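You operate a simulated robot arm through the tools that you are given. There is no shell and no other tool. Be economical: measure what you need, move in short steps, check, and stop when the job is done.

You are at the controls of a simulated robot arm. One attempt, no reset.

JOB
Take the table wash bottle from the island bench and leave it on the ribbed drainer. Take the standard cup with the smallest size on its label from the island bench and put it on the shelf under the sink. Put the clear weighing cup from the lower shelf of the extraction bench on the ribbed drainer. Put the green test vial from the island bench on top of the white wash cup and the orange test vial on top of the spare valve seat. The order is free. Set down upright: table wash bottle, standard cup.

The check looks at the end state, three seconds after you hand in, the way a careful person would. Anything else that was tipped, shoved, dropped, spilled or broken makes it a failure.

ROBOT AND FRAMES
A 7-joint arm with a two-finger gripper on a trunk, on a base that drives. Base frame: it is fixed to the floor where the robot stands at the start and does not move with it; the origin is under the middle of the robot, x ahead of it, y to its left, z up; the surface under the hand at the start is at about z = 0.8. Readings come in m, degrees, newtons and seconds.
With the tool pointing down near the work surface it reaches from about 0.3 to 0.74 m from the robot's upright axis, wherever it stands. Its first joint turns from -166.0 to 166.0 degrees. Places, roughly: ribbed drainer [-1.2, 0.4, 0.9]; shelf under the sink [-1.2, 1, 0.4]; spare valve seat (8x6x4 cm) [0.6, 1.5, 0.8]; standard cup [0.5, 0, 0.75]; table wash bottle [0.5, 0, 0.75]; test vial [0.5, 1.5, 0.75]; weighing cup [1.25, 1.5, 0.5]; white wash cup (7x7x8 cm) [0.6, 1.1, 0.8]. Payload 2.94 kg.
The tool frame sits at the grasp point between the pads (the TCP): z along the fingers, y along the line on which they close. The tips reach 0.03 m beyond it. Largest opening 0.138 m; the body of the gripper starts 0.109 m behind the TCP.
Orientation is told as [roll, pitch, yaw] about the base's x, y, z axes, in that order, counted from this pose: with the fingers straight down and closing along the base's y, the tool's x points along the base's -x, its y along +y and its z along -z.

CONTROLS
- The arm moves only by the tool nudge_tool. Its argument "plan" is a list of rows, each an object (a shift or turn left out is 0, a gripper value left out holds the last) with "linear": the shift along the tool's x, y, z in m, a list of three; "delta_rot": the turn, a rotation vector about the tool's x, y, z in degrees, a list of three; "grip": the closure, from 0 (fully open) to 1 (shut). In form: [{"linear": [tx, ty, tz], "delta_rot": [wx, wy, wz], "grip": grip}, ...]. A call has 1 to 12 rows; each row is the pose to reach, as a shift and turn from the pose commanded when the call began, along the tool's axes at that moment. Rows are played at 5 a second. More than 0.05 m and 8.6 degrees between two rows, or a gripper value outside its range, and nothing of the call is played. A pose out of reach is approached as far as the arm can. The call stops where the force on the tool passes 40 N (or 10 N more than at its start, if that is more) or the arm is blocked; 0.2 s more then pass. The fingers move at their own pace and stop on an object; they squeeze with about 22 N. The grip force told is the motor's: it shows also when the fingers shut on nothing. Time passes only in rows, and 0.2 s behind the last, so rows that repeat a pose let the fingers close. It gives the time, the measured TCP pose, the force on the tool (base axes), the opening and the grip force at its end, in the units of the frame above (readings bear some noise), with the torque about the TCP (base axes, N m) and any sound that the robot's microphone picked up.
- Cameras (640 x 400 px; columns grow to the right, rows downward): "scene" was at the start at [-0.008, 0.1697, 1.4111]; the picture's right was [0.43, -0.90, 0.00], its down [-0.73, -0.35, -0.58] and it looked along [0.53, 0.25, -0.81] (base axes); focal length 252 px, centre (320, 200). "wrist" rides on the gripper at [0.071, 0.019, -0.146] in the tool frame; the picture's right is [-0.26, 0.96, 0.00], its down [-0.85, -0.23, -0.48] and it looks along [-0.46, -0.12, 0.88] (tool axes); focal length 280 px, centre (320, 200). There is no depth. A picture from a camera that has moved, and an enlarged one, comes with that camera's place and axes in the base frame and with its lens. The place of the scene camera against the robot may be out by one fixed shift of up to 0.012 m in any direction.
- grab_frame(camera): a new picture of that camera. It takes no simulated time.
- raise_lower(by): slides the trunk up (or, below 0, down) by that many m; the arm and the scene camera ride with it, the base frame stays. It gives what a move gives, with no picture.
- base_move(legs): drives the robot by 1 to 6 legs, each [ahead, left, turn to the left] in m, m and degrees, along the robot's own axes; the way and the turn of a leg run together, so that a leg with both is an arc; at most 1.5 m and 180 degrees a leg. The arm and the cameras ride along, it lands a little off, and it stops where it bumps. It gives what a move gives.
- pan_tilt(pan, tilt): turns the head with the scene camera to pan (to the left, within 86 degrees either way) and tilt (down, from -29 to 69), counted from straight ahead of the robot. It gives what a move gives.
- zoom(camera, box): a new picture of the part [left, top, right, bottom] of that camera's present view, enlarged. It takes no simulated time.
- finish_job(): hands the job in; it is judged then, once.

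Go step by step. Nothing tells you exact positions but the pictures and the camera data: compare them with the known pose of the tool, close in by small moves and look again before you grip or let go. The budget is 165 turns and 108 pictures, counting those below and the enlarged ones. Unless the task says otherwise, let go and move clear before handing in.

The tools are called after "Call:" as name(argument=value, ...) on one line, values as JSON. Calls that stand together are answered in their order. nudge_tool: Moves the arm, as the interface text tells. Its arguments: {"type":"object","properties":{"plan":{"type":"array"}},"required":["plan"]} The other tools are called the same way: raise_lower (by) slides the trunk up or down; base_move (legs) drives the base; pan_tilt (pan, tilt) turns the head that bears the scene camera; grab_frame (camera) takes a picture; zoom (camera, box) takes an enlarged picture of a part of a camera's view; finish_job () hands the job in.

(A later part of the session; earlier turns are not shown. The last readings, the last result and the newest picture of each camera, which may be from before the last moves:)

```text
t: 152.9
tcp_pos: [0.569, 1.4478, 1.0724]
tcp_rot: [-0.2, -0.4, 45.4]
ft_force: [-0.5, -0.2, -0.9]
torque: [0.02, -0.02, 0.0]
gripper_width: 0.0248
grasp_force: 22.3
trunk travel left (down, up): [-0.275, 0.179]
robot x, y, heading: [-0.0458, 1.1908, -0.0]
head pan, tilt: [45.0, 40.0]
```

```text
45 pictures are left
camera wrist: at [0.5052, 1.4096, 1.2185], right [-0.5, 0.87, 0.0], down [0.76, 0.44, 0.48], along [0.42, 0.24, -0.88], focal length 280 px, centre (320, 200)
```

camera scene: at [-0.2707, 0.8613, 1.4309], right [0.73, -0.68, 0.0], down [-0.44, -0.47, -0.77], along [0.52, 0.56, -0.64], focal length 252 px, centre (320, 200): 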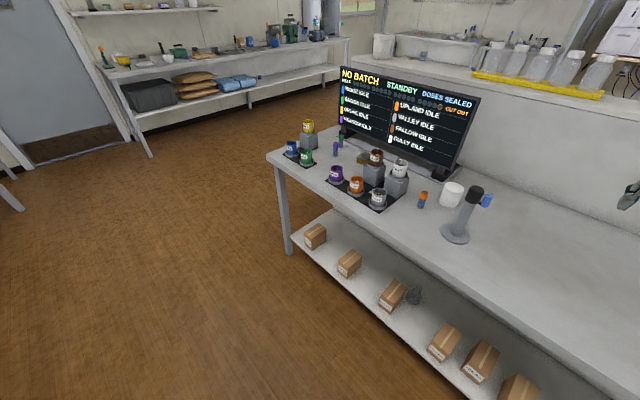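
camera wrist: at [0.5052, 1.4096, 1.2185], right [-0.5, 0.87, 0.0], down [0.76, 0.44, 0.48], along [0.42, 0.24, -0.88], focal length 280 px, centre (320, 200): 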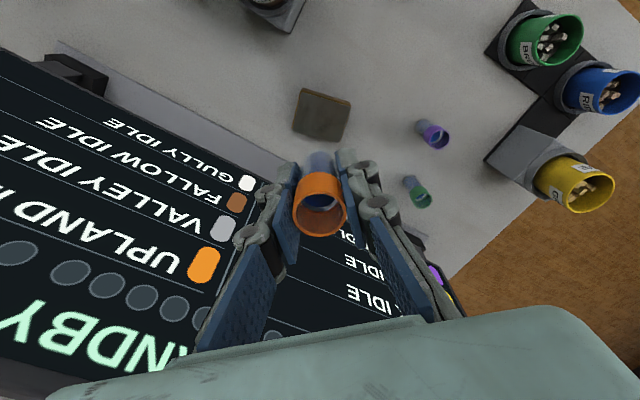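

TCP is right above the seat's top centre. Quick zoom to check the seat's top face.

Call:
zoom(camera="wrist", box=[260, 70, 460, 220])

Call:
nudge_tool(plan=[{"linear": [0, 0, 0.045]}, {"linear": [0, 0, 0.09]}, {"linear": [0, 0, 0.135]}, {"linear": [0, 0, 0.165]}])

Call:
grab_frame(camera="wrist")

```text
2.67 times, centred on (360, 145) of wrist
camera zoom: at [0.5052, 1.4096, 1.2185], right [-0.5, 0.87, 0.0], down [0.76, 0.44, 0.48], along [0.42, 0.24, -0.88], focal length 748 px, centre (213, 347)
```

zoom: 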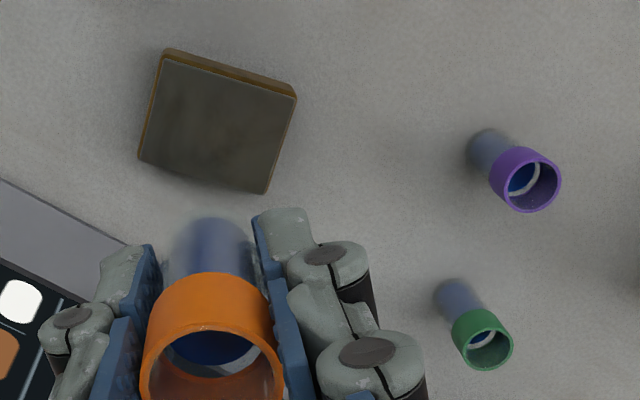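

```text
t: 153.9
tcp_pos: [0.5727, 1.449, 0.9071]
tcp_rot: [0.0, -0.4, 45.3]
ft_force: [-0.1, 0.7, -0.2]
torque: [-0.03, -0.01, 0.01]
gripper_width: 0.0248
grasp_force: 21.9
trunk travel left (down, up): [-0.275, 0.179]
robot x, y, heading: [-0.0433, 1.1939, 0.2]
head pan, tilt: [45.0, 40.0]
```

```text
43 pictures are left
camera wrist: at [0.5081, 1.4096, 1.0529], right [-0.5, 0.87, 0.0], down [0.76, 0.44, 0.48], along [0.42, 0.24, -0.88], focal length 280 px, centre (320, 200)
```

wrist: 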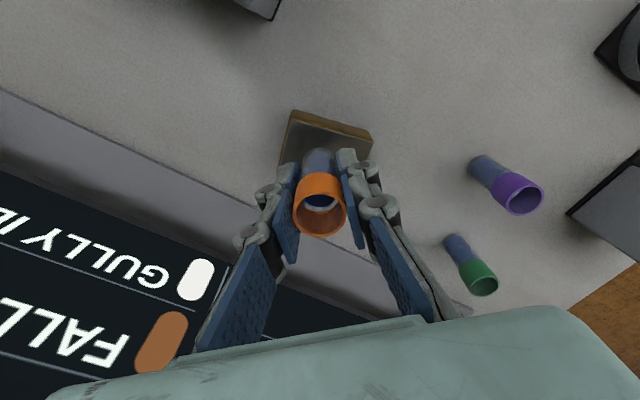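

Flat top face, well aligned. Lower in small steps until contact.

Call:
nudge_tool(plan=[{"linear": [0, 0, 0.01]}, {"linear": [0, 0, 0.02]}])

Call:
nudge_tool(plan=[{"linear": [0, 0, 0.003]}])

Call:
nudge_tool(plan=[{"linear": [0, 0, 0.003]}])

```text
t: 154.5
tcp_pos: [0.5735, 1.4478, 0.887]
tcp_rot: [-0.2, -0.5, 45.3]
ft_force: [0.1, 0.4, 0.6]
torque: [0.0, -0.02, 0.01]
gripper_width: 0.0247
grasp_force: 21.5
trunk travel left (down, up): [-0.275, 0.179]
robot x, y, heading: [-0.0457, 1.1932, 0.1]
head pan, tilt: [45.0, 40.0]
```

```text
t: 154.9
tcp_pos: [0.5718, 1.447, 0.8847]
tcp_rot: [-0.1, -0.5, 45.3]
ft_force: [0.1, 0.0, -1.2]
torque: [0.04, 0.01, -0.01]
gripper_width: 0.0248
grasp_force: 22.0
trunk travel left (down, up): [-0.275, 0.179]
robot x, y, heading: [-0.0482, 1.1925, -0.1]
head pan, tilt: [45.0, 40.0]
```

```text
t: 155.3
tcp_pos: [0.5705, 1.4467, 0.8809]
tcp_rot: [0.0, -0.4, 45.4]
ft_force: [-0.2, 0.4, -1.1]
torque: [0.06, -0.01, 0.0]
gripper_width: 0.0248
grasp_force: 22.0
trunk travel left (down, up): [-0.275, 0.179]
robot x, y, heading: [-0.0434, 1.1902, -0.2]
head pan, tilt: [45.0, 40.0]
```

Call:
nudge_tool(plan=[{"linear": [0, 0, 0.002]}])

Call:
nudge_tool(plan=[{"linear": [0, 0, 0.002]}])

```text
t: 155.7
tcp_pos: [0.5706, 1.4468, 0.8795]
tcp_rot: [0.0, -0.4, 45.4]
ft_force: [0.3, 0.7, -1.5]
torque: [-0.01, 0.0, 0.0]
gripper_width: 0.0247
grasp_force: 22.0
trunk travel left (down, up): [-0.275, 0.179]
robot x, y, heading: [-0.0427, 1.1898, 0.2]
head pan, tilt: [45.0, 40.0]
```

```text
t: 156.1
tcp_pos: [0.5702, 1.4474, 0.8775]
tcp_rot: [0.0, -0.4, 45.3]
ft_force: [-0.2, 0.4, -0.3]
torque: [0.01, -0.02, 0.0]
gripper_width: 0.0249
grasp_force: 22.2
trunk travel left (down, up): [-0.275, 0.179]
robot x, y, heading: [-0.0456, 1.192, 0.2]
head pan, tilt: [45.0, 40.0]
```

Call:
nudge_tool(plan=[{"linear": [0, 0, 0.002]}])

Call:
nudge_tool(plan=[{"linear": [0, 0, 0.002]}])

```text
t: 156.5
tcp_pos: [0.5713, 1.4467, 0.8753]
tcp_rot: [0.0, -0.4, 45.3]
ft_force: [-0.6, -0.2, -0.7]
torque: [0.0, 0.0, 0.02]
gripper_width: 0.0247
grasp_force: 21.8
trunk travel left (down, up): [-0.275, 0.179]
robot x, y, heading: [-0.044, 1.1904, 0.4]
head pan, tilt: [45.0, 40.0]
```

```text
t: 156.9
tcp_pos: [0.5716, 1.4479, 0.8753]
tcp_rot: [-0.1, -0.5, 45.3]
ft_force: [-1.1, 0.4, 1.7]
torque: [0.01, 0.02, -0.04]
gripper_width: 0.0248
grasp_force: 22.0
trunk travel left (down, up): [-0.275, 0.179]
robot x, y, heading: [-0.046, 1.1947, 0.0]
head pan, tilt: [45.0, 40.0]
```

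Call:
nudge_tool(plan=[{"linear": [0, 0, 0.0015]}])

Call:
grab_frame(camera="wrist")

```text
t: 157.3
tcp_pos: [0.5717, 1.4476, 0.8745]
tcp_rot: [-0.1, -0.6, 45.3]
ft_force: [-1.5, -0.4, 9.0]
torque: [-0.01, 0.03, 0.0]
gripper_width: 0.0247
grasp_force: 22.5
trunk travel left (down, up): [-0.275, 0.179]
robot x, y, heading: [-0.0466, 1.1909, -0.0]
head pan, tilt: [45.0, 40.0]
```

```text
42 pictures are left
camera wrist: at [0.5064, 1.4086, 1.0203], right [-0.5, 0.87, 0.0], down [0.76, 0.44, 0.49], along [0.42, 0.24, -0.87], focal length 280 px, centre (320, 200)
```

wrist: 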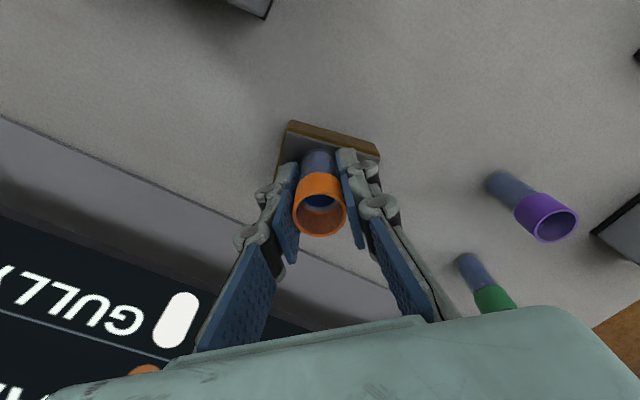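

Contact confirmed, vial centred on the seat. Unload, open gently, rise.

Call:
nudge_tool(plan=[{"linear": [0, 0, -0.001], "grip": 0.8}, {"linear": [0, 0, -0.001], "grip": 0.65}, {"linear": [0, 0, -0.001], "grip": 0.6}, {"linear": [0, 0, -0.001], "grip": 0.6}])

Call:
grab_frame(camera="wrist")

```text
t: 158.3
tcp_pos: [0.5719, 1.4451, 0.8742]
tcp_rot: [0.0, -0.5, 45.4]
ft_force: [-0.5, -0.3, 0.4]
torque: [-0.01, 0.01, 0.02]
gripper_width: 0.0549
grasp_force: 0.1
trunk travel left (down, up): [-0.275, 0.179]
robot x, y, heading: [-0.0442, 1.1922, 0.1]
head pan, tilt: [45.0, 40.0]
```

```text
41 pictures are left
camera wrist: at [0.5072, 1.4083, 1.0197], right [-0.5, 0.87, 0.0], down [0.76, 0.44, 0.48], along [0.42, 0.24, -0.88], focal length 280 px, centre (320, 200)
```

wrist: 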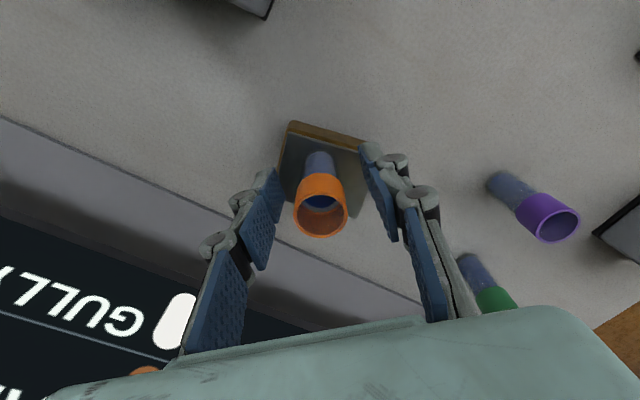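

Orange vial stands on the seat. Rise, square the tool, then shift the base left for the green vial at ≈(0.598, 1.633).

Call:
nudge_tool(plan=[{"linear": [0, 0, -0.03]}, {"linear": [0, 0, -0.075]}, {"linear": [0, 0, -0.12]}, {"linear": [0, 0, -0.165]}, {"linear": [0, 0, -0.2]}, {"linear": [0, 0, -0.2], "delta_rot": [0, 0, 8]}, {"linear": [0, 0, -0.2], "delta_rot": [0, 0, 16]}, {"linear": [0, 0, -0.2], "delta_rot": [0, 0, 24]}, {"linear": [0, 0, -0.2], "delta_rot": [0, 0, 32]}, {"linear": [0, 0, -0.2], "delta_rot": [0, 0, 40]}, {"linear": [0, 0, -0.2], "delta_rot": [0, 0, 45]}])

Call:
base_move(legs=[[0, 0.2, 0]])

Call:
grab_frame(camera="wrist")

```text
t: 160.7
tcp_pos: [0.5687, 1.4465, 1.0743]
tcp_rot: [0.3, -0.3, 0.2]
ft_force: [0.4, -1.0, -1.0]
torque: [-0.03, -0.02, 0.01]
gripper_width: 0.0553
grasp_force: 0.0
trunk travel left (down, up): [-0.275, 0.179]
robot x, y, heading: [-0.0442, 1.1901, 0.1]
head pan, tilt: [45.0, 40.0]
```

```text
t: 163.1
tcp_pos: [0.5677, 1.646, 1.0743]
tcp_rot: [0.3, -0.3, 0.5]
ft_force: [0.7, 0.9, 0.5]
torque: [-0.01, 0.01, 0.01]
gripper_width: 0.0553
grasp_force: 0.2
trunk travel left (down, up): [-0.275, 0.179]
robot x, y, heading: [-0.046, 1.3917, 0.3]
head pan, tilt: [45.0, 40.0]
```

```text
40 pictures are left
camera wrist: at [0.4964, 1.6628, 1.2202], right [0.25, 0.97, 0.01], down [0.85, -0.23, 0.48], along [0.47, -0.12, -0.88], focal length 280 px, centre (320, 200)
```

wrist: 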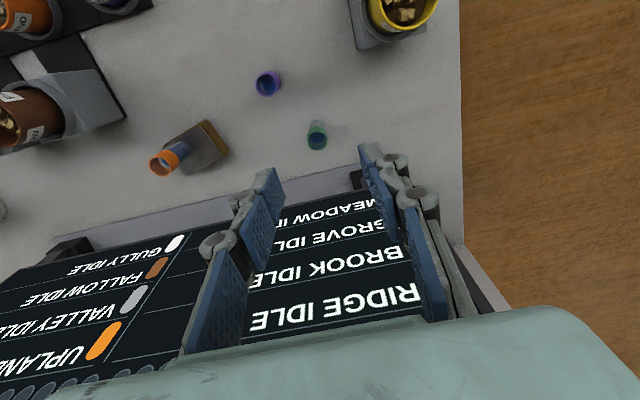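

Orange vial is steady. Green vial at (0.595, 1.634); descend partway and check.

Call:
nudge_tool(plan=[{"linear": [-0.01, -0.006, 0.04]}, {"linear": [-0.02, -0.012, 0.08]}, {"linear": [-0.027, -0.012, 0.125]}, {"linear": [-0.027, -0.012, 0.174]}])

Call:
grab_frame(camera="wrist")

```text
t: 164.1
tcp_pos: [0.5948, 1.633, 0.8989]
tcp_rot: [0.4, -0.3, 0.4]
ft_force: [0.0, 1.0, 1.2]
torque: [0.0, 0.01, -0.01]
gripper_width: 0.0551
grasp_force: 0.0
trunk travel left (down, up): [-0.275, 0.179]
robot x, y, heading: [-0.0456, 1.3916, 0.2]
head pan, tilt: [45.0, 40.0]
```

```text
39 pictures are left
camera wrist: at [0.5227, 1.6503, 1.0457], right [0.25, 0.97, 0.01], down [0.85, -0.23, 0.48], along [0.47, -0.12, -0.88], focal length 280 px, centre (320, 200)
```

wrist: 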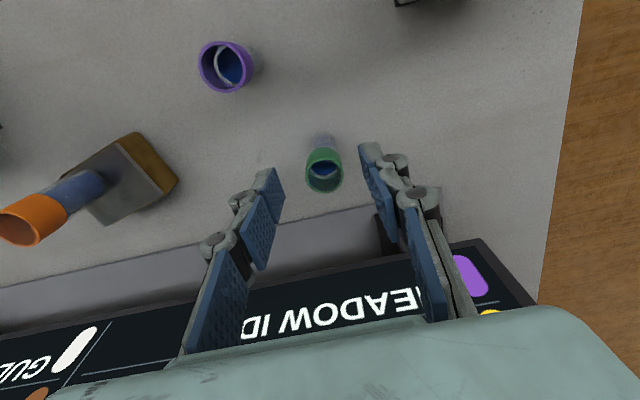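

Centred. Descend to 0.84, close, lift.

Call:
nudge_tool(plan=[{"linear": [0, 0, 0.03]}, {"linear": [0, 0, 0.059]}, {"linear": [0, 0, 0.059]}])

Call:
grab_frame(camera="wrist")

```text
t: 164.9
tcp_pos: [0.5958, 1.6329, 0.8407]
tcp_rot: [0.3, -0.3, 0.4]
ft_force: [-0.1, 0.1, 0.0]
torque: [0.01, 0.0, 0.01]
gripper_width: 0.0549
grasp_force: 0.1
trunk travel left (down, up): [-0.275, 0.179]
robot x, y, heading: [-0.0435, 1.3899, 0.3]
head pan, tilt: [45.0, 40.0]
```

```text
38 pictures are left
camera wrist: at [0.5235, 1.6494, 0.9873], right [0.25, 0.97, 0.01], down [0.85, -0.23, 0.48], along [0.47, -0.12, -0.88], focal length 280 px, centre (320, 200)
```

wrist: 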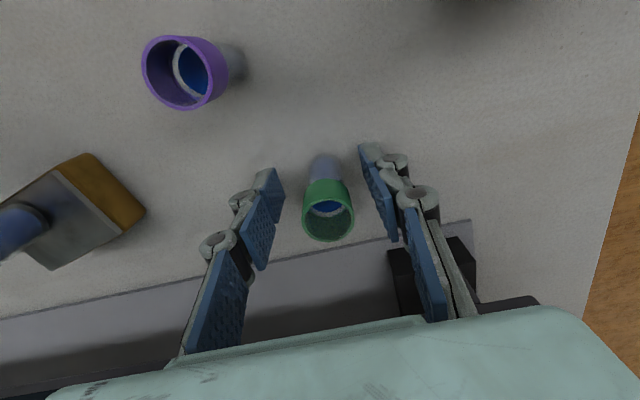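

Call:
nudge_tool(plan=[{"grip": 1}, {"grip": 1}, {"grip": 1}, {"linear": [0, 0, -0.02], "grip": 1}, {"linear": [0, 0, -0.06]}, {"linear": [0, 0, -0.105]}, {"linear": [0, 0, -0.15]}, {"linear": [0, 0, -0.195]}, {"linear": [0, 0, -0.235]}])

Call:
grab_frame(camera="wrist")

```text
t: 166.9
tcp_pos: [0.5899, 1.6305, 1.076]
tcp_rot: [0.2, -0.3, 0.3]
ft_force: [-0.2, 0.3, -0.4]
torque: [0.0, -0.02, 0.03]
gripper_width: 0.0244
grasp_force: 22.1
out of reach, approached as far as the arm can: row 9
trunk travel left (down, up): [-0.275, 0.179]
robot x, y, heading: [-0.0487, 1.3914, 0.4]
head pan, tilt: [45.0, 40.0]
```

```text
37 pictures are left
camera wrist: at [0.5175, 1.6487, 1.2218], right [0.25, 0.97, 0.01], down [0.85, -0.23, 0.48], along [0.46, -0.12, -0.88], focal length 280 px, centre (320, 200)
```

wrist: 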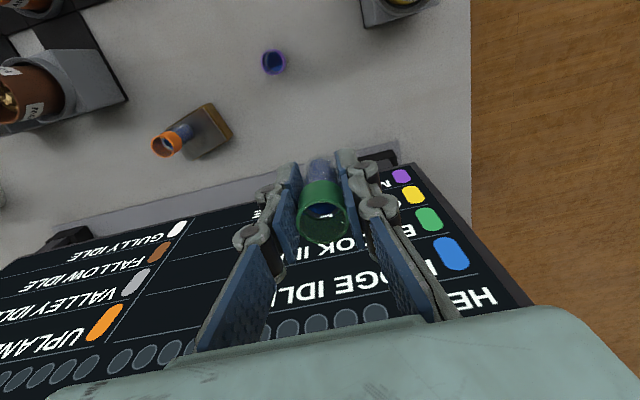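

Green vial held. Drive right toward the white cup with everything high.

Call:
base_move(legs=[[0, -0.53, 0]])

Call:
grab_frame(camera="wrist")

```text
t: 172.0
tcp_pos: [0.593, 1.1028, 1.0764]
tcp_rot: [0.4, -0.3, 0.4]
ft_force: [0.7, 0.9, 0.4]
torque: [-0.01, 0.01, 0.03]
gripper_width: 0.0248
grasp_force: 22.9
trunk travel left (down, up): [-0.275, 0.179]
robot x, y, heading: [-0.0456, 0.8631, 0.3]
head pan, tilt: [45.0, 40.0]
```

```text
36 pictures are left
camera wrist: at [0.5209, 1.1212, 1.2216], right [0.26, 0.97, 0.01], down [0.85, -0.23, 0.48], along [0.47, -0.12, -0.88], focal length 280 px, centre (320, 200)
```

wrist: 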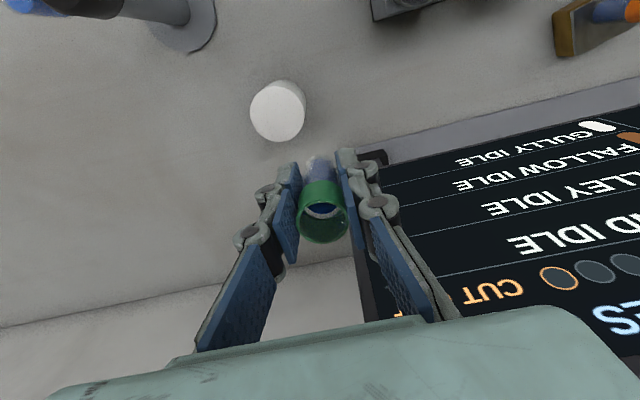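

Cup top centre (0.576, 1.057). Move over and descend to a hover.

Call:
nudge_tool(plan=[{"linear": [0.008, -0.023, 0]}, {"linear": [0.017, -0.046, 0.01]}, {"linear": [0.017, -0.046, 0.055]}, {"linear": [0.017, -0.046, 0.1]}, {"linear": [0.017, -0.046, 0.126]}])

Call:
grab_frame(camera="wrist")

```text
t: 173.2
tcp_pos: [0.577, 1.0567, 0.9492]
tcp_rot: [0.2, -0.3, 0.4]
ft_force: [0.0, 0.4, -1.8]
torque: [-0.01, -0.02, 0.04]
gripper_width: 0.0246
grasp_force: 21.8
trunk travel left (down, up): [-0.275, 0.179]
robot x, y, heading: [-0.0473, 0.8633, 0.1]
head pan, tilt: [45.0, 40.0]
```

```text
35 pictures are left
camera wrist: at [0.505, 1.0732, 1.0959], right [0.26, 0.97, 0.01], down [0.85, -0.23, 0.48], along [0.47, -0.12, -0.88], focal length 280 px, centre (320, 200)
```

wrist: 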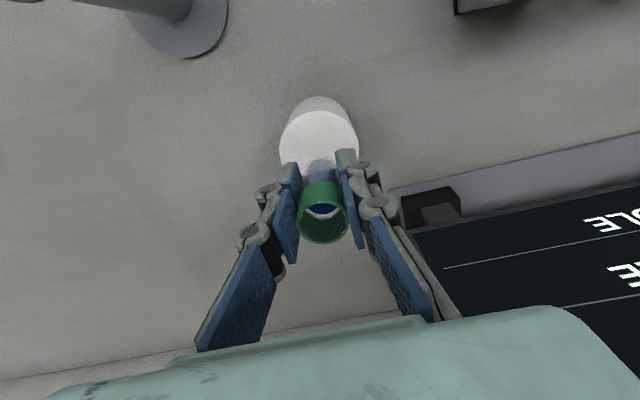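

Aligned. Lower to contact in small steps.

Call:
nudge_tool(plan=[{"linear": [0, 0, 0.012]}, {"linear": [0, 0, 0.023]}])

Call:
nudge_tool(plan=[{"linear": [0, 0, 0.003]}])

Call:
nudge_tool(plan=[{"linear": [0, 0, 0.002]}])

Call:
nudge_tool(plan=[{"linear": [0, 0, 0.002]}])

```text
t: 173.8
tcp_pos: [0.5779, 1.057, 0.9265]
tcp_rot: [0.3, -0.2, 0.3]
ft_force: [0.5, -0.4, 0.3]
torque: [0.0, -0.01, 0.03]
gripper_width: 0.0249
grasp_force: 22.8
trunk travel left (down, up): [-0.275, 0.179]
robot x, y, heading: [-0.0455, 0.8648, 0.4]
head pan, tilt: [45.0, 40.0]
```

```text
t: 174.2
tcp_pos: [0.5777, 1.057, 0.9247]
tcp_rot: [0.3, -0.3, 0.3]
ft_force: [0.2, 0.0, -0.4]
torque: [0.0, -0.01, -0.01]
gripper_width: 0.0245
grasp_force: 22.0
trunk travel left (down, up): [-0.275, 0.179]
robot x, y, heading: [-0.0391, 0.8667, 0.2]
head pan, tilt: [45.0, 40.0]
```

```text
t: 174.6
tcp_pos: [0.5767, 1.0584, 0.9212]
tcp_rot: [0.4, -0.4, 0.3]
ft_force: [0.0, 0.2, -0.3]
torque: [-0.04, 0.03, 0.01]
gripper_width: 0.0246
grasp_force: 21.6
trunk travel left (down, up): [-0.275, 0.179]
robot x, y, heading: [-0.0425, 0.8635, 0.3]
head pan, tilt: [45.0, 40.0]
```

```text
t: 175.0
tcp_pos: [0.5776, 1.0577, 0.9199]
tcp_rot: [0.4, -0.2, 0.4]
ft_force: [0.3, 0.5, -0.5]
torque: [0.01, 0.02, -0.01]
gripper_width: 0.0248
grasp_force: 21.5
trunk travel left (down, up): [-0.275, 0.179]
robot x, y, heading: [-0.0447, 0.8632, 0.2]
head pan, tilt: [45.0, 40.0]
```

Call:
nudge_tool(plan=[{"linear": [0, 0, 0.002]}])

Call:
nudge_tool(plan=[{"linear": [0, 0, 0.002]}])

Call:
nudge_tool(plan=[{"linear": [0, 0, 0.0015]}])

```text
t: 175.4
tcp_pos: [0.578, 1.0572, 0.9169]
tcp_rot: [0.4, -0.3, 0.4]
ft_force: [-0.1, 0.7, -0.5]
torque: [0.03, 0.0, 0.0]
gripper_width: 0.0247
grasp_force: 21.6
trunk travel left (down, up): [-0.275, 0.179]
robot x, y, heading: [-0.0457, 0.863, -0.1]
head pan, tilt: [45.0, 40.0]
```

```text
t: 175.8
tcp_pos: [0.5775, 1.0591, 0.9163]
tcp_rot: [0.2, -0.4, 0.4]
ft_force: [0.6, -1.2, 4.4]
torque: [-0.06, -0.04, 0.0]
gripper_width: 0.0248
grasp_force: 22.0
trunk travel left (down, up): [-0.275, 0.179]
robot x, y, heading: [-0.0438, 0.8657, 0.3]
head pan, tilt: [45.0, 40.0]
```

```text
t: 176.2
tcp_pos: [0.577, 1.0572, 0.9169]
tcp_rot: [0.2, -0.6, 0.4]
ft_force: [0.9, -2.0, 11.4]
torque: [-0.08, -0.04, -0.01]
gripper_width: 0.0249
grasp_force: 21.7
trunk travel left (down, up): [-0.275, 0.179]
robot x, y, heading: [-0.0417, 0.8653, 0.2]
head pan, tilt: [45.0, 40.0]
```

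Contact made at the expected height. Unload and open gently, then rise.

Call:
nudge_tool(plan=[{"linear": [0, 0, -0.002], "grip": 0.8}, {"linear": [0, 0, -0.002], "grip": 0.7}, {"linear": [0, 0, -0.002], "grip": 0.6}, {"linear": [0, 0, -0.002], "grip": 0.6}])

Call:
grab_frame(camera="wrist")

```text
t: 177.2
tcp_pos: [0.577, 1.0583, 0.9161]
tcp_rot: [0.3, -0.3, 0.3]
ft_force: [1.1, 0.2, 0.6]
torque: [0.02, -0.03, 0.02]
gripper_width: 0.0553
grasp_force: 0.1
trunk travel left (down, up): [-0.275, 0.179]
robot x, y, heading: [-0.0444, 0.8657, 0.0]
head pan, tilt: [45.0, 40.0]
```

```text
34 pictures are left
camera wrist: at [0.5056, 1.0757, 1.062], right [0.26, 0.97, 0.01], down [0.85, -0.23, 0.48], along [0.47, -0.12, -0.88], focal length 280 px, centre (320, 200)
```

wrist: 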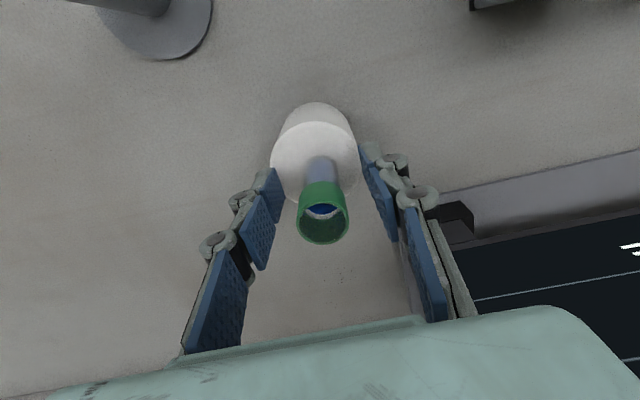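

Green vial stands on the white cup. Rise, back away and drive round the left end of the island to see the other side.

Call:
nudge_tool(plan=[{"linear": [0, 0, -0.045]}, {"linear": [0, 0, -0.09]}, {"linear": [0, 0, -0.135]}, {"linear": [0, 0, -0.17]}, {"linear": [0.045, 0, -0.17]}, {"linear": [0.09, 0, -0.17]}, {"linear": [0.135, 0, -0.17]}])

Call:
base_move(legs=[[-0.3, 0, 0], [0, 1.4, 0]])

Call:
pan_tilt(pan=10, tilt=25)

Call:
grab_frame(camera="scene")

```text
t: 178.8
tcp_pos: [0.4425, 1.0568, 1.0876]
tcp_rot: [0.3, -0.4, 0.3]
ft_force: [0.7, -0.2, 0.0]
torque: [-0.03, 0.04, -0.02]
gripper_width: 0.0552
grasp_force: 0.0
trunk travel left (down, up): [-0.275, 0.179]
robot x, y, heading: [-0.0428, 0.8663, 0.0]
head pan, tilt: [45.0, 40.0]
```

```text
t: 192.8
tcp_pos: [0.1486, 2.4298, 1.0866]
tcp_rot: [0.3, -0.3, -0.4]
ft_force: [-0.2, -0.3, -0.6]
torque: [-0.02, 0.02, 0.0]
gripper_width: 0.0553
grasp_force: 0.1
trunk travel left (down, up): [-0.275, 0.179]
robot x, y, heading: [-0.3434, 2.2462, -0.7]
head pan, tilt: [45.0, 40.0]
```

```text
t: 193.8
tcp_pos: [0.1472, 2.4289, 1.0868]
tcp_rot: [0.3, -0.3, -0.5]
ft_force: [0.2, 0.4, -0.1]
torque: [0.0, 0.0, -0.02]
gripper_width: 0.0553
grasp_force: 0.1
trunk travel left (down, up): [-0.275, 0.179]
robot x, y, heading: [-0.34, 2.241, -0.5]
head pan, tilt: [10.0, 25.0]
```

```text
33 pictures are left
camera scene: at [-0.3222, 2.3977, 1.4542], right [0.17, -0.99, 0.0], down [-0.42, -0.07, -0.91], along [0.89, 0.15, -0.42], focal length 252 px, centre (320, 200)
```

scene: 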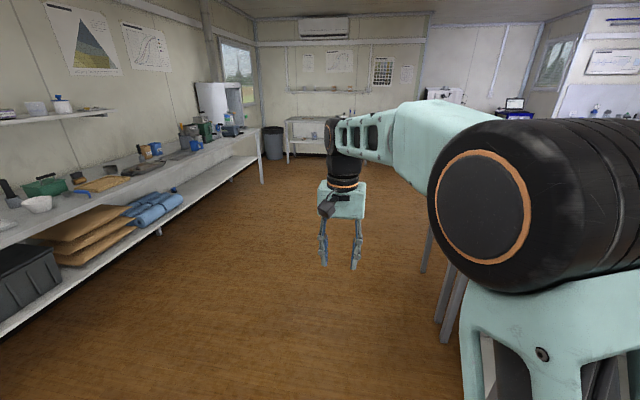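

Plenty of free floor. Drive wide around the end and look back at the island's other side.

Call:
base_move(legs=[[0, 0.35, 0], [1.5, 0, 0], [0.8, 0, 0], [0, 0, -90]])

Call:
pan_tilt(pan=25, tilt=35)

Call:
grab_frame(camera="scene")

```text
t: 212.2
tcp_pos: [2.1869, 2.1119, 1.0862]
tcp_rot: [0.4, -0.3, -88.8]
ft_force: [-0.4, -0.3, -0.4]
torque: [0.04, 0.01, 0.02]
gripper_width: 0.0554
grasp_force: 0.1
trunk travel left (down, up): [-0.275, 0.179]
robot x, y, heading: [1.9901, 2.5957, -88.9]
head pan, tilt: [10.0, 25.0]
```

```text
t: 213.0
tcp_pos: [2.1873, 2.1108, 1.0875]
tcp_rot: [0.3, -0.3, -88.9]
ft_force: [0.1, 0.5, 0.1]
torque: [0.0, 0.0, 0.02]
gripper_width: 0.0549
grasp_force: 0.1
trunk travel left (down, up): [-0.275, 0.179]
robot x, y, heading: [1.9884, 2.5919, -89.2]
head pan, tilt: [25.0, 35.0]
```

```text
32 pictures are left
camera scene: at [2.1677, 2.6017, 1.4385], right [-0.9, -0.44, 0.0], down [-0.25, 0.52, -0.82], along [0.36, -0.74, -0.57], focal length 252 px, centre (320, 200)
```

scene: 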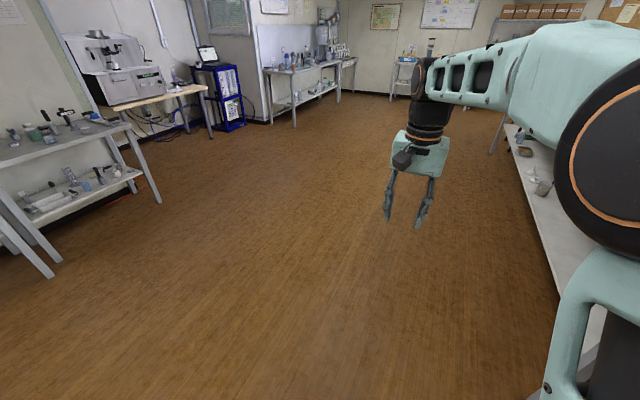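

The extraction bench backs onto the island. Turn to face −x here and look left at it.

Call:
base_move(legs=[[0, 0, -90], [0, 0.4, 0]])

Call:
pan_tilt(pan=45, tilt=40)

Call:
grab_frame(camera="scene")

```text
t: 220.9
tcp_pos: [1.5026, 2.0082, 1.0869]
tcp_rot: [0.3, -0.3, -179.7]
ft_force: [0.6, 1.3, -0.6]
torque: [0.01, 0.02, -0.01]
gripper_width: 0.0553
grasp_force: 0.1
trunk travel left (down, up): [-0.275, 0.179]
robot x, y, heading: [1.9924, 2.1987, -179.8]
head pan, tilt: [25.0, 35.0]
```

```text
t: 221.8
tcp_pos: [1.5032, 2.0083, 1.0867]
tcp_rot: [0.3, -0.4, -179.8]
ft_force: [-0.5, -0.4, -0.1]
torque: [-0.01, -0.02, 0.01]
gripper_width: 0.0552
grasp_force: 0.1
trunk travel left (down, up): [-0.275, 0.179]
robot x, y, heading: [1.9917, 2.1957, -179.9]
head pan, tilt: [45.0, 40.0]
```

```text
31 pictures are left
camera scene: at [2.0161, 2.0057, 1.4309], right [-0.71, 0.71, 0.0], down [0.45, 0.45, -0.77], along [-0.54, -0.54, -0.64], focal length 252 px, centre (320, 200)
```

scene: 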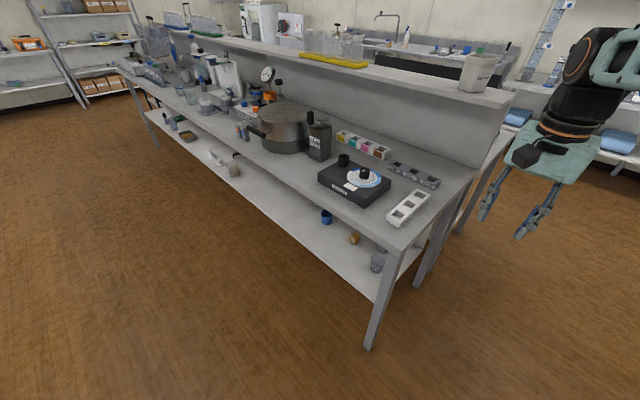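

Call:
zoom(camera="scene", box=[200, 140, 440, 300])

```text
2.50 times, centred on (320, 220) of scene
camera zoom: at [2.0161, 2.0057, 1.4309], right [-0.71, 0.71, 0.0], down [0.45, 0.45, -0.77], along [-0.54, -0.54, -0.64], focal length 629 px, centre (320, 150)
```

zoom: 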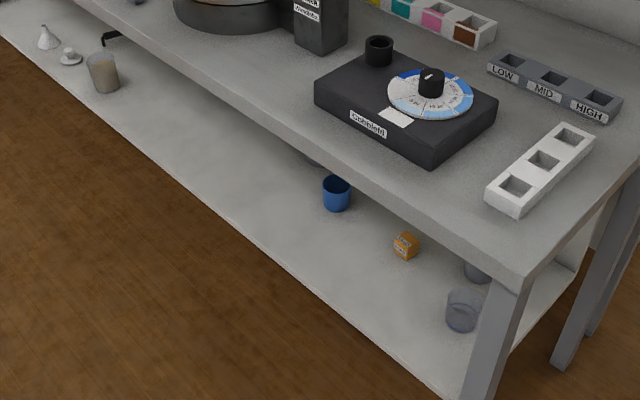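

Lower shelf shows two clear cups near the right leg, a blue cup, an orange cube, and a beaker with sand further on. I'll bring the wrist camera down to shelf level for a close look.

Call:
base_move(legs=[[-0.14, 0.55, 0]])

Call:
raise_lower(by=-0.27)

Call:
nudge_tool(plan=[{"linear": [0, 0, 0.02], "delta_rot": [0, -8, 0]}, {"linear": [0, 0, 0.04], "delta_rot": [0, -16, 0]}, {"linear": [0, 0, 0.065], "delta_rot": [0, -24, 0]}, {"linear": [0, 0, 0.09], "delta_rot": [0, -32, 0]}, {"linear": [0, 0, 0.12], "delta_rot": [0, -40, 0]}, {"linear": [0, 0, 0.15], "delta_rot": [0, -48, 0]}])

Call:
grab_frame(camera="wrist")

```text
t: 227.1
tcp_pos: [1.6415, 1.4534, 1.0869]
tcp_rot: [0.3, -0.3, -179.9]
ft_force: [0.6, -0.2, -0.2]
torque: [-0.01, 0.01, -0.02]
gripper_width: 0.0552
grasp_force: 0.0
trunk travel left (down, up): [-0.275, 0.179]
robot x, y, heading: [2.1304, 1.6442, -180.0]
head pan, tilt: [45.0, 40.0]
```

```text
t: 229.8
tcp_pos: [1.6415, 1.4529, 0.8168]
tcp_rot: [0.3, -0.3, -179.8]
ft_force: [0.2, 0.1, -0.7]
torque: [0.05, 0.0, 0.0]
gripper_width: 0.0557
grasp_force: 0.0
trunk travel left (down, up): [-0.005, 0.449]
robot x, y, heading: [2.1289, 1.64, -180.2]
head pan, tilt: [45.0, 40.0]
```

```text
t: 231.2
tcp_pos: [1.6424, 1.4523, 0.6647]
tcp_rot: [0.3, -48.1, 179.9]
ft_force: [-0.7, 0.9, 0.4]
torque: [0.0, -0.05, -0.02]
gripper_width: 0.0551
grasp_force: 0.1
trunk travel left (down, up): [-0.005, 0.449]
robot x, y, heading: [2.1319, 1.6455, -179.8]
head pan, tilt: [45.0, 40.0]
```

```text
29 pictures are left
camera wrist: at [1.7979, 1.4325, 0.7107], right [-0.17, -0.96, 0.2], down [-0.21, 0.23, 0.95], along [-0.96, 0.12, -0.25], focal length 280 px, centre (320, 200)
```

wrist: 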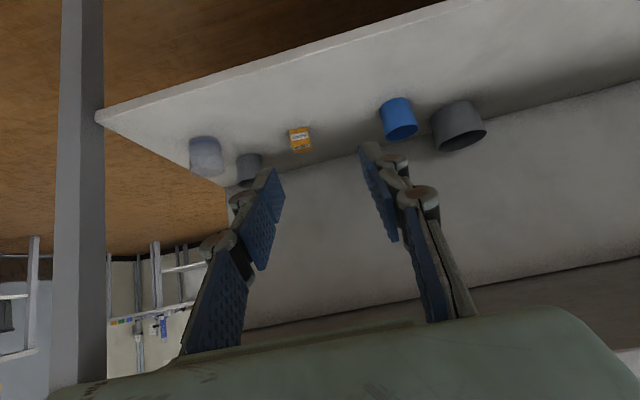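

Call:
zoom(camera="wrist", box=[90, 80, 330, 230])

```text
2.67 times, centred on (210, 155) of wrist
camera zoom: at [1.7979, 1.4325, 0.7107], right [-0.17, -0.96, 0.2], down [-0.21, 0.23, 0.95], along [-0.96, 0.12, -0.25], focal length 748 px, centre (613, 320)
```

zoom: 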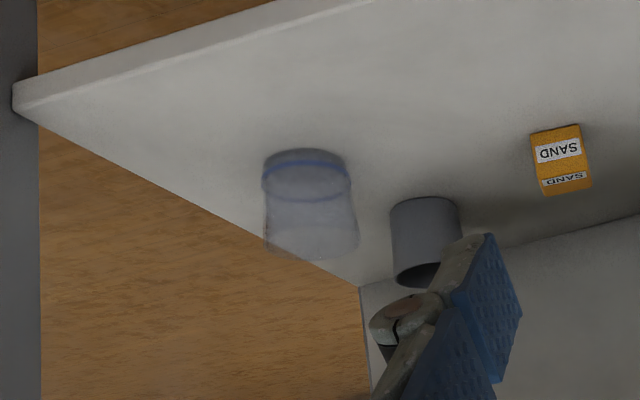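

The front one is the clear cup (≈(1.317, 1.698), ~7 cm wide, shelf z≈0.405); its neighbour is grey and opaque. Line up in front of it with a 60° tilt.

Call:
base_move(legs=[[0, -0.055, 0]])

Call:
nudge_tool(plan=[{"linear": [0.0198, -0.0317, 0.0178], "delta_rot": [0, -2, 0], "grip": 0.15}, {"linear": [0.0396, -0.0634, 0.0356], "delta_rot": [0, -4, 0]}, {"linear": [0.0594, -0.095, 0.0534], "delta_rot": [0, -6, 0]}, {"linear": [0.079, -0.127, 0.0712], "delta_rot": [0, -8, 0]}, {"linear": [0.099, -0.1585, 0.089], "delta_rot": [0, -10, 0]}, {"linear": [0.119, -0.19, 0.107], "delta_rot": [0, -12, 0]}])

Call:
grab_frame(camera="wrist")

```text
t: 232.4
tcp_pos: [1.6404, 1.506, 0.6658]
tcp_rot: [0.4, -48.3, 179.7]
ft_force: [0.0, -0.7, -0.3]
torque: [0.0, 0.03, -0.01]
gripper_width: 0.0552
grasp_force: 0.1
trunk travel left (down, up): [-0.005, 0.449]
robot x, y, heading: [2.1281, 1.6974, 180.3]
head pan, tilt: [45.0, 40.0]
```

```text
t: 233.8
tcp_pos: [1.6405, 1.6393, 0.5136]
tcp_rot: [-1.3, -60.0, 179.7]
ft_force: [-0.2, 0.8, -0.5]
torque: [-0.03, 0.02, -0.03]
gripper_width: 0.1173
grasp_force: 0.0
out of reach, approached as far as the arm can: row 3, 4, 5, 6
trunk travel left (down, up): [-0.005, 0.449]
robot x, y, heading: [2.1291, 1.7, 179.8]
head pan, tilt: [45.0, 40.0]
```

```text
27 pictures are left
camera wrist: at [1.8004, 1.6155, 0.5254], right [-0.16, -0.96, 0.22], down [0.0, 0.22, 0.98], along [-0.99, 0.15, -0.04], focal length 280 px, centre (320, 200)
```

wrist: 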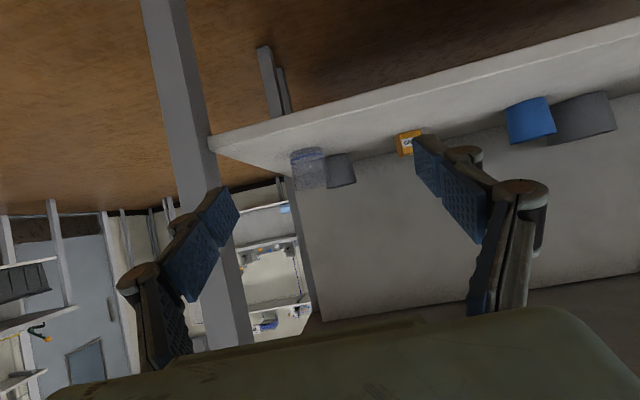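

Too close to my own body for that tilt; back the base off and extend the arm.

Call:
base_move(legs=[[-0.12, 0, 0]])

Call:
nudge_tool(plan=[{"linear": [-0.02, 0, 0.035]}, {"linear": [-0.04, 0, 0.07]}, {"linear": [-0.06, 0, 0.105]}, {"linear": [-0.08, 0, 0.139]}])

Call:
grab_frame(camera="wrist")

```text
t: 235.0
tcp_pos: [1.7562, 1.6413, 0.5134]
tcp_rot: [-1.5, -60.1, 179.6]
ft_force: [-0.6, 0.2, -0.6]
torque: [0.01, 0.0, 0.0]
gripper_width: 0.1174
grasp_force: 0.0
trunk travel left (down, up): [-0.005, 0.449]
robot x, y, heading: [2.2445, 1.6957, 179.8]
head pan, tilt: [45.0, 40.0]
```

```text
t: 236.0
tcp_pos: [1.5967, 1.6455, 0.5138]
tcp_rot: [-1.7, -60.1, 179.6]
ft_force: [-0.7, 0.0, 0.1]
torque: [0.02, -0.03, -0.01]
gripper_width: 0.1172
grasp_force: 0.0
out of reach, approached as far as the arm can: row 2
trunk travel left (down, up): [-0.005, 0.449]
robot x, y, heading: [2.2462, 1.6974, 179.6]
head pan, tilt: [45.0, 40.0]
```

```text
26 pictures are left
camera wrist: at [1.7565, 1.6206, 0.5259], right [-0.16, -0.96, 0.21], down [-0.01, 0.22, 0.98], along [-0.99, 0.16, -0.04], focal length 280 px, centre (320, 200)
```

wrist: 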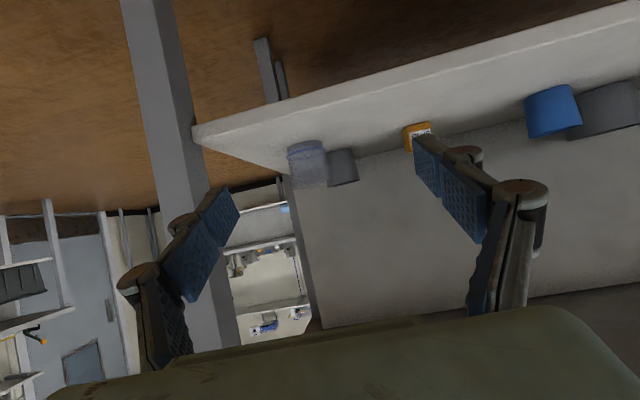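

Cup y≈1.697 confirmed. Shift sideways and down to grip height, then look again.

Call:
nudge_tool(plan=[{"linear": [0.019, -0.017, 0.011]}, {"linear": [0.038, -0.034, 0.022]}, {"linear": [0.056, -0.052, 0.0325]}])

Call:
grab_frame(camera="wrist")

```text
t: 236.8
tcp_pos: [1.6031, 1.6512, 0.4608]
tcp_rot: [-3.3, -58.3, 179.1]
ft_force: [0.1, 0.4, 1.6]
torque: [-0.09, -0.08, 0.09]
gripper_width: 0.1174
grasp_force: 0.2
out of reach, approached as far as the arm can: row 1, 2, 3
trunk travel left (down, up): [-0.005, 0.449]
robot x, y, heading: [2.2455, 1.6987, 179.7]
head pan, tilt: [45.0, 40.0]
```

```text
25 pictures are left
camera wrist: at [1.7618, 1.6208, 0.477], right [-0.2, -0.96, 0.19], down [-0.03, 0.2, 0.98], along [-0.98, 0.19, -0.06], focal length 280 px, centre (320, 200)
```

wrist: 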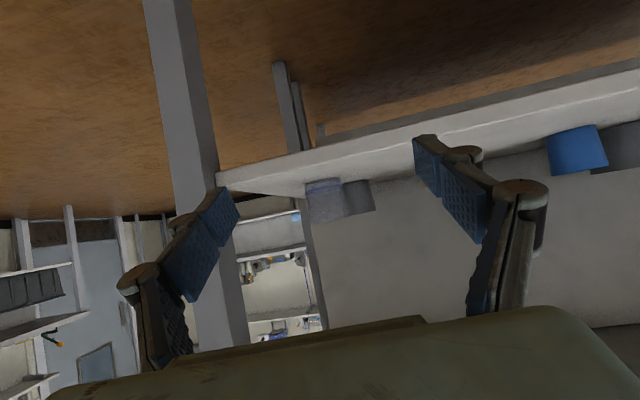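

That tilt is at the arm's limit so low; go back to 48° tilt, which worked at this height.

Call:
nudge_tool(plan=[{"linear": [-0.01, 0, -0.006], "delta_rot": [-1, 4, 0]}, {"linear": [-0.02, 0, -0.012], "delta_rot": [-2, 8, 0]}, {"linear": [-0.02, 0, -0.012], "delta_rot": [-3, 11, 0]}])

```text
t: 237.6
tcp_pos: [1.6028, 1.6529, 0.4827]
tcp_rot: [1.5, -49.1, 179.5]
ft_force: [0.5, -0.3, -0.5]
torque: [-0.01, -0.01, 0.01]
gripper_width: 0.1169
grasp_force: 0.0
out of reach, approached as far as the arm can: row 1
trunk travel left (down, up): [-0.005, 0.449]
robot x, y, heading: [2.2487, 1.6954, 179.8]
head pan, tilt: [45.0, 40.0]
```

Call:
nudge_tool(plan=[{"linear": [-0.007, 0, 0.033], "delta_rot": [0.8, 0, 0]}, {"linear": [-0.014, 0, 0.067], "delta_rot": [1.5, 0, 0]}])

Call:
base_move(legs=[[0, -0.045, 0]])

Call:
grab_frame(camera="wrist")

Call:
pan_tilt(pan=25, tilt=45)

Call:
grab_frame(camera="scene")

```text
t: 238.2
tcp_pos: [1.5434, 1.6509, 0.4487]
tcp_rot: [-0.1, -49.1, 179.6]
ft_force: [-0.3, -1.1, 0.6]
torque: [0.01, -0.01, 0.0]
gripper_width: 0.1172
grasp_force: 0.1
trunk travel left (down, up): [-0.005, 0.449]
robot x, y, heading: [2.2434, 1.6977, 179.7]
head pan, tilt: [45.0, 40.0]
```

```text
t: 239.3
tcp_pos: [1.5438, 1.6976, 0.4486]
tcp_rot: [0.0, -49.2, 179.5]
ft_force: [0.7, 0.1, 0.0]
torque: [-0.01, 0.0, 0.03]
gripper_width: 0.1171
grasp_force: 0.1
trunk travel left (down, up): [-0.005, 0.449]
robot x, y, heading: [2.2462, 1.7426, 179.7]
head pan, tilt: [45.0, 40.0]
```

```text
24 pictures are left
camera wrist: at [1.6992, 1.6754, 0.4909], right [-0.18, -0.96, 0.2], down [-0.19, 0.23, 0.95], along [-0.96, 0.13, -0.23], focal length 280 px, centre (320, 200)
```

wrist: 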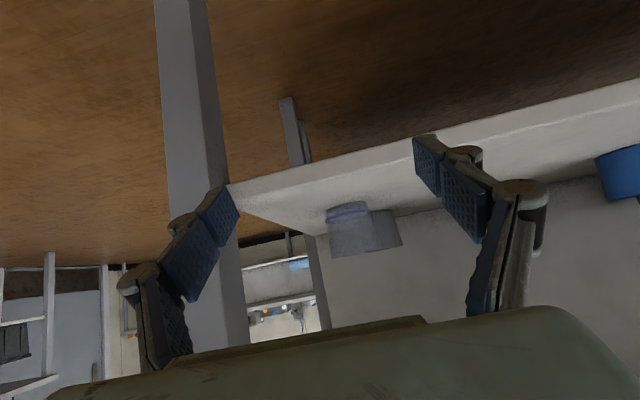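

```text
t: 240.1
tcp_pos: [1.5431, 1.6971, 0.4488]
tcp_rot: [0.0, -49.1, 179.5]
ft_force: [0.1, 0.0, 0.4]
torque: [0.01, 0.04, 0.0]
gripper_width: 0.1174
grasp_force: 0.1
trunk travel left (down, up): [-0.005, 0.449]
robot x, y, heading: [2.2476, 1.7414, 179.9]
head pan, tilt: [25.0, 45.0]
```

```text
23 pictures are left
camera scene: at [2.2578, 1.5762, 1.1536], right [-0.42, 0.91, 0.0], down [0.64, 0.3, -0.71], along [-0.64, -0.3, -0.71], focal length 252 px, centre (320, 200)
```

scene: 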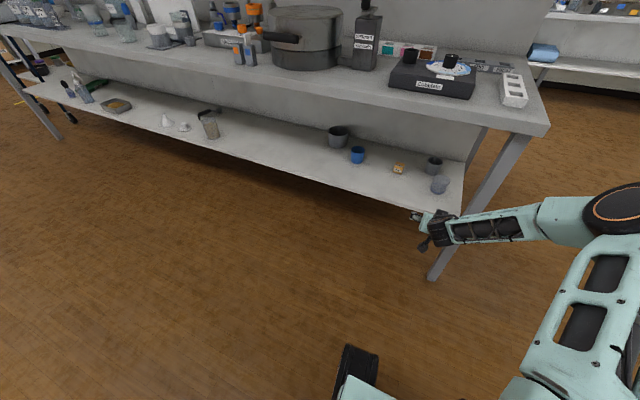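

Cup at ≈(1.29, 1.689). Narrow the jaws a little, drive in, and check.

Call:
nudge_tool(plan=[{"linear": [0, 0.007, 0], "grip": 0.26}, {"linear": [0, 0.007, 0], "grip": 0.26}])

Call:
base_move(legs=[[0.17, 0, 0]])

Call:
grab_frame(camera="wrist")

Call:
grab_frame(camera="scene")

```text
t: 240.7
tcp_pos: [1.543, 1.6902, 0.4496]
tcp_rot: [0.0, -49.0, 179.5]
ft_force: [-1.1, -0.3, 0.2]
torque: [0.03, 0.02, 0.01]
gripper_width: 0.1019
grasp_force: 0.0
trunk travel left (down, up): [-0.005, 0.449]
robot x, y, heading: [2.2426, 1.7412, 179.7]
head pan, tilt: [25.0, 45.0]
```

```text
t: 242.2
tcp_pos: [1.3707, 1.6918, 0.4485]
tcp_rot: [-0.1, -49.2, 179.5]
ft_force: [-0.2, -0.2, 0.0]
torque: [0.01, 0.0, -0.02]
gripper_width: 0.1022
grasp_force: 0.0
trunk travel left (down, up): [-0.005, 0.449]
robot x, y, heading: [2.0705, 1.7463, 179.8]
head pan, tilt: [25.0, 45.0]
```

```text
22 pictures are left
camera wrist: at [1.5271, 1.6699, 0.4915], right [-0.18, -0.96, 0.2], down [-0.19, 0.23, 0.95], along [-0.96, 0.13, -0.23], focal length 280 px, centre (320, 200)
```

wrist: 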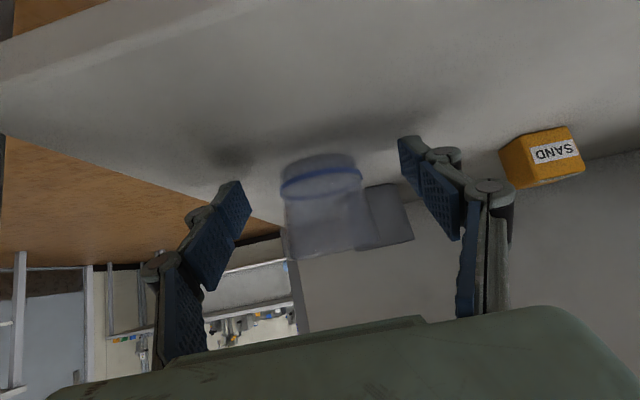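

```text
21 pictures are left
camera scene: at [2.0856, 1.577, 1.1536], right [-0.42, 0.91, 0.0], down [0.64, 0.3, -0.71], along [-0.64, -0.3, -0.71], focal length 252 px, centre (320, 200)
```

scene: 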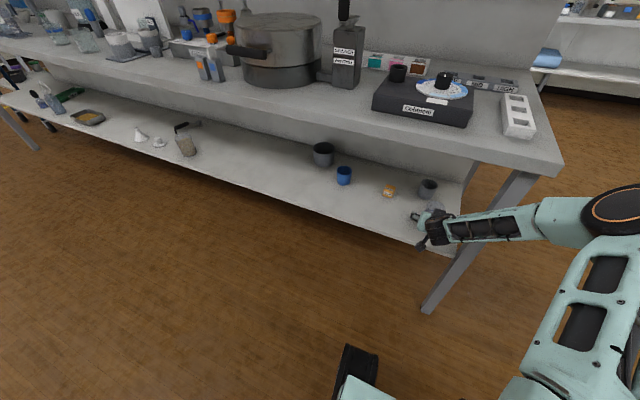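

Lined up; the cup is ~8 cm ahead. Ease in with the base.

Call:
base_move(legs=[[0.045, 0, 0]])

Call:
base_move(legs=[[0.032, 0, 0]])

Call:
grab_frame(camera="wrist")

```text
t: 243.1
tcp_pos: [1.3259, 1.6915, 0.4495]
tcp_rot: [-0.1, -49.2, 179.5]
ft_force: [-0.2, 0.1, -0.5]
torque: [-0.02, 0.01, 0.01]
gripper_width: 0.1023
grasp_force: 0.0
trunk travel left (down, up): [-0.005, 0.449]
robot x, y, heading: [2.0263, 1.7433, 179.6]
head pan, tilt: [25.0, 45.0]
```

```text
t: 244.0
tcp_pos: [1.2931, 1.6919, 0.4492]
tcp_rot: [0.0, -49.0, 179.5]
ft_force: [0.9, 0.3, -0.9]
torque: [0.0, 0.06, 0.01]
gripper_width: 0.102
grasp_force: 0.0
trunk travel left (down, up): [-0.005, 0.449]
robot x, y, heading: [1.9958, 1.7435, 179.9]
head pan, tilt: [25.0, 45.0]
```

```text
20 pictures are left
camera wrist: at [1.4497, 1.6704, 0.4915], right [-0.18, -0.96, 0.2], down [-0.19, 0.23, 0.95], along [-0.96, 0.13, -0.23], focal length 280 px, centre (320, 200)
```

wrist: 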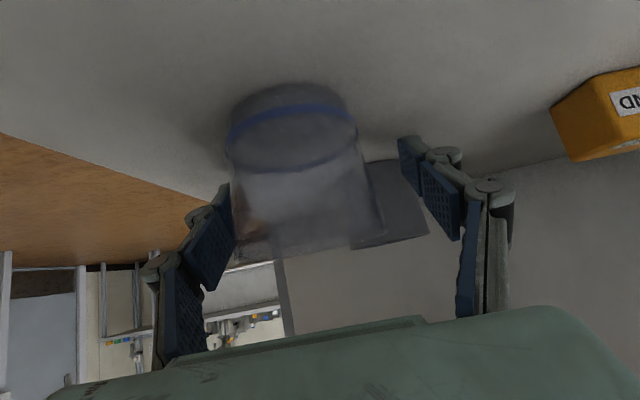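

The cup is nearer than I judged (x≈1.33), about 4 cm inside the jaws. Back off 3.5 cm so the pads sit at its middle.

Call:
base_move(legs=[[-0.036, 0, 0]])

Call:
grab_frame(camera="wrist")

```text
t: 244.8
tcp_pos: [1.3293, 1.6925, 0.4487]
tcp_rot: [0.1, -49.0, 179.5]
ft_force: [0.0, -0.1, 0.5]
torque: [0.03, 0.0, -0.02]
gripper_width: 0.1022
grasp_force: 0.1
trunk travel left (down, up): [-0.005, 0.449]
robot x, y, heading: [2.0318, 1.7441, 179.7]
head pan, tilt: [25.0, 45.0]
```

```text
19 pictures are left
camera wrist: at [1.4856, 1.6704, 0.4915], right [-0.18, -0.96, 0.2], down [-0.19, 0.23, 0.95], along [-0.96, 0.13, -0.23], focal length 280 px, centre (320, 200)
```

wrist: 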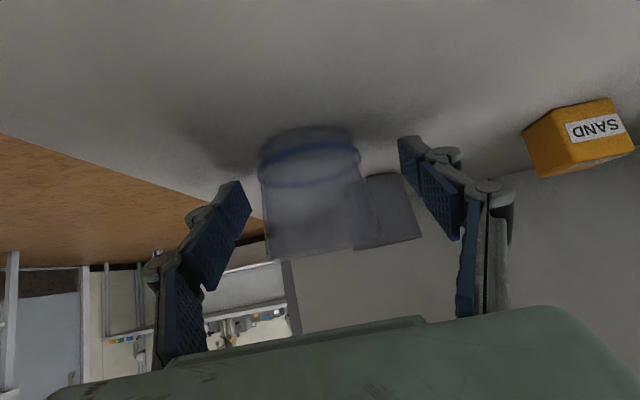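

Good: cup centred at the pads. Close gently.

Call:
nudge_tool(plan=[{"linear": [0.005, -0.003, -0.006]}, {"linear": [0.005, -0.003, -0.006], "grip": 1}, {"linear": [0.005, -0.003, -0.006], "grip": 1}, {"linear": [0.005, -0.003, -0.006], "grip": 1}, {"linear": [0.005, -0.003, -0.006], "grip": 1}])

Call:
grab_frame(camera="wrist")

```text
t: 246.0
tcp_pos: [1.3365, 1.6956, 0.4484]
tcp_rot: [0.0, -49.1, 179.5]
ft_force: [-0.3, 0.4, -0.2]
torque: [-0.05, 0.02, -0.03]
gripper_width: 0.06
grasp_force: 19.6
trunk travel left (down, up): [-0.005, 0.449]
robot x, y, heading: [2.0325, 1.7434, 179.7]
head pan, tilt: [25.0, 45.0]
```

```text
18 pictures are left
camera wrist: at [1.4931, 1.6738, 0.4909], right [-0.18, -0.96, 0.2], down [-0.19, 0.23, 0.95], along [-0.96, 0.13, -0.23], focal length 280 px, centre (320, 200)
```

wrist: 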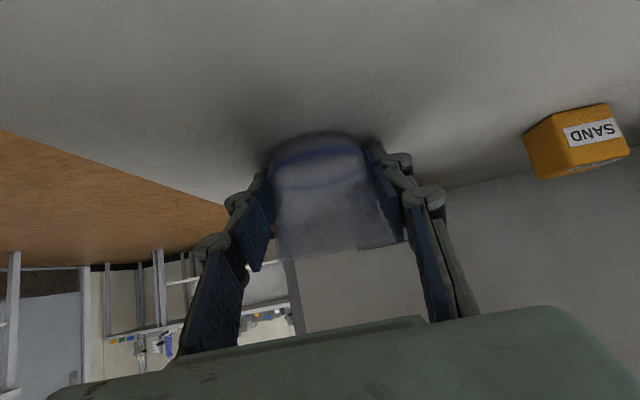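

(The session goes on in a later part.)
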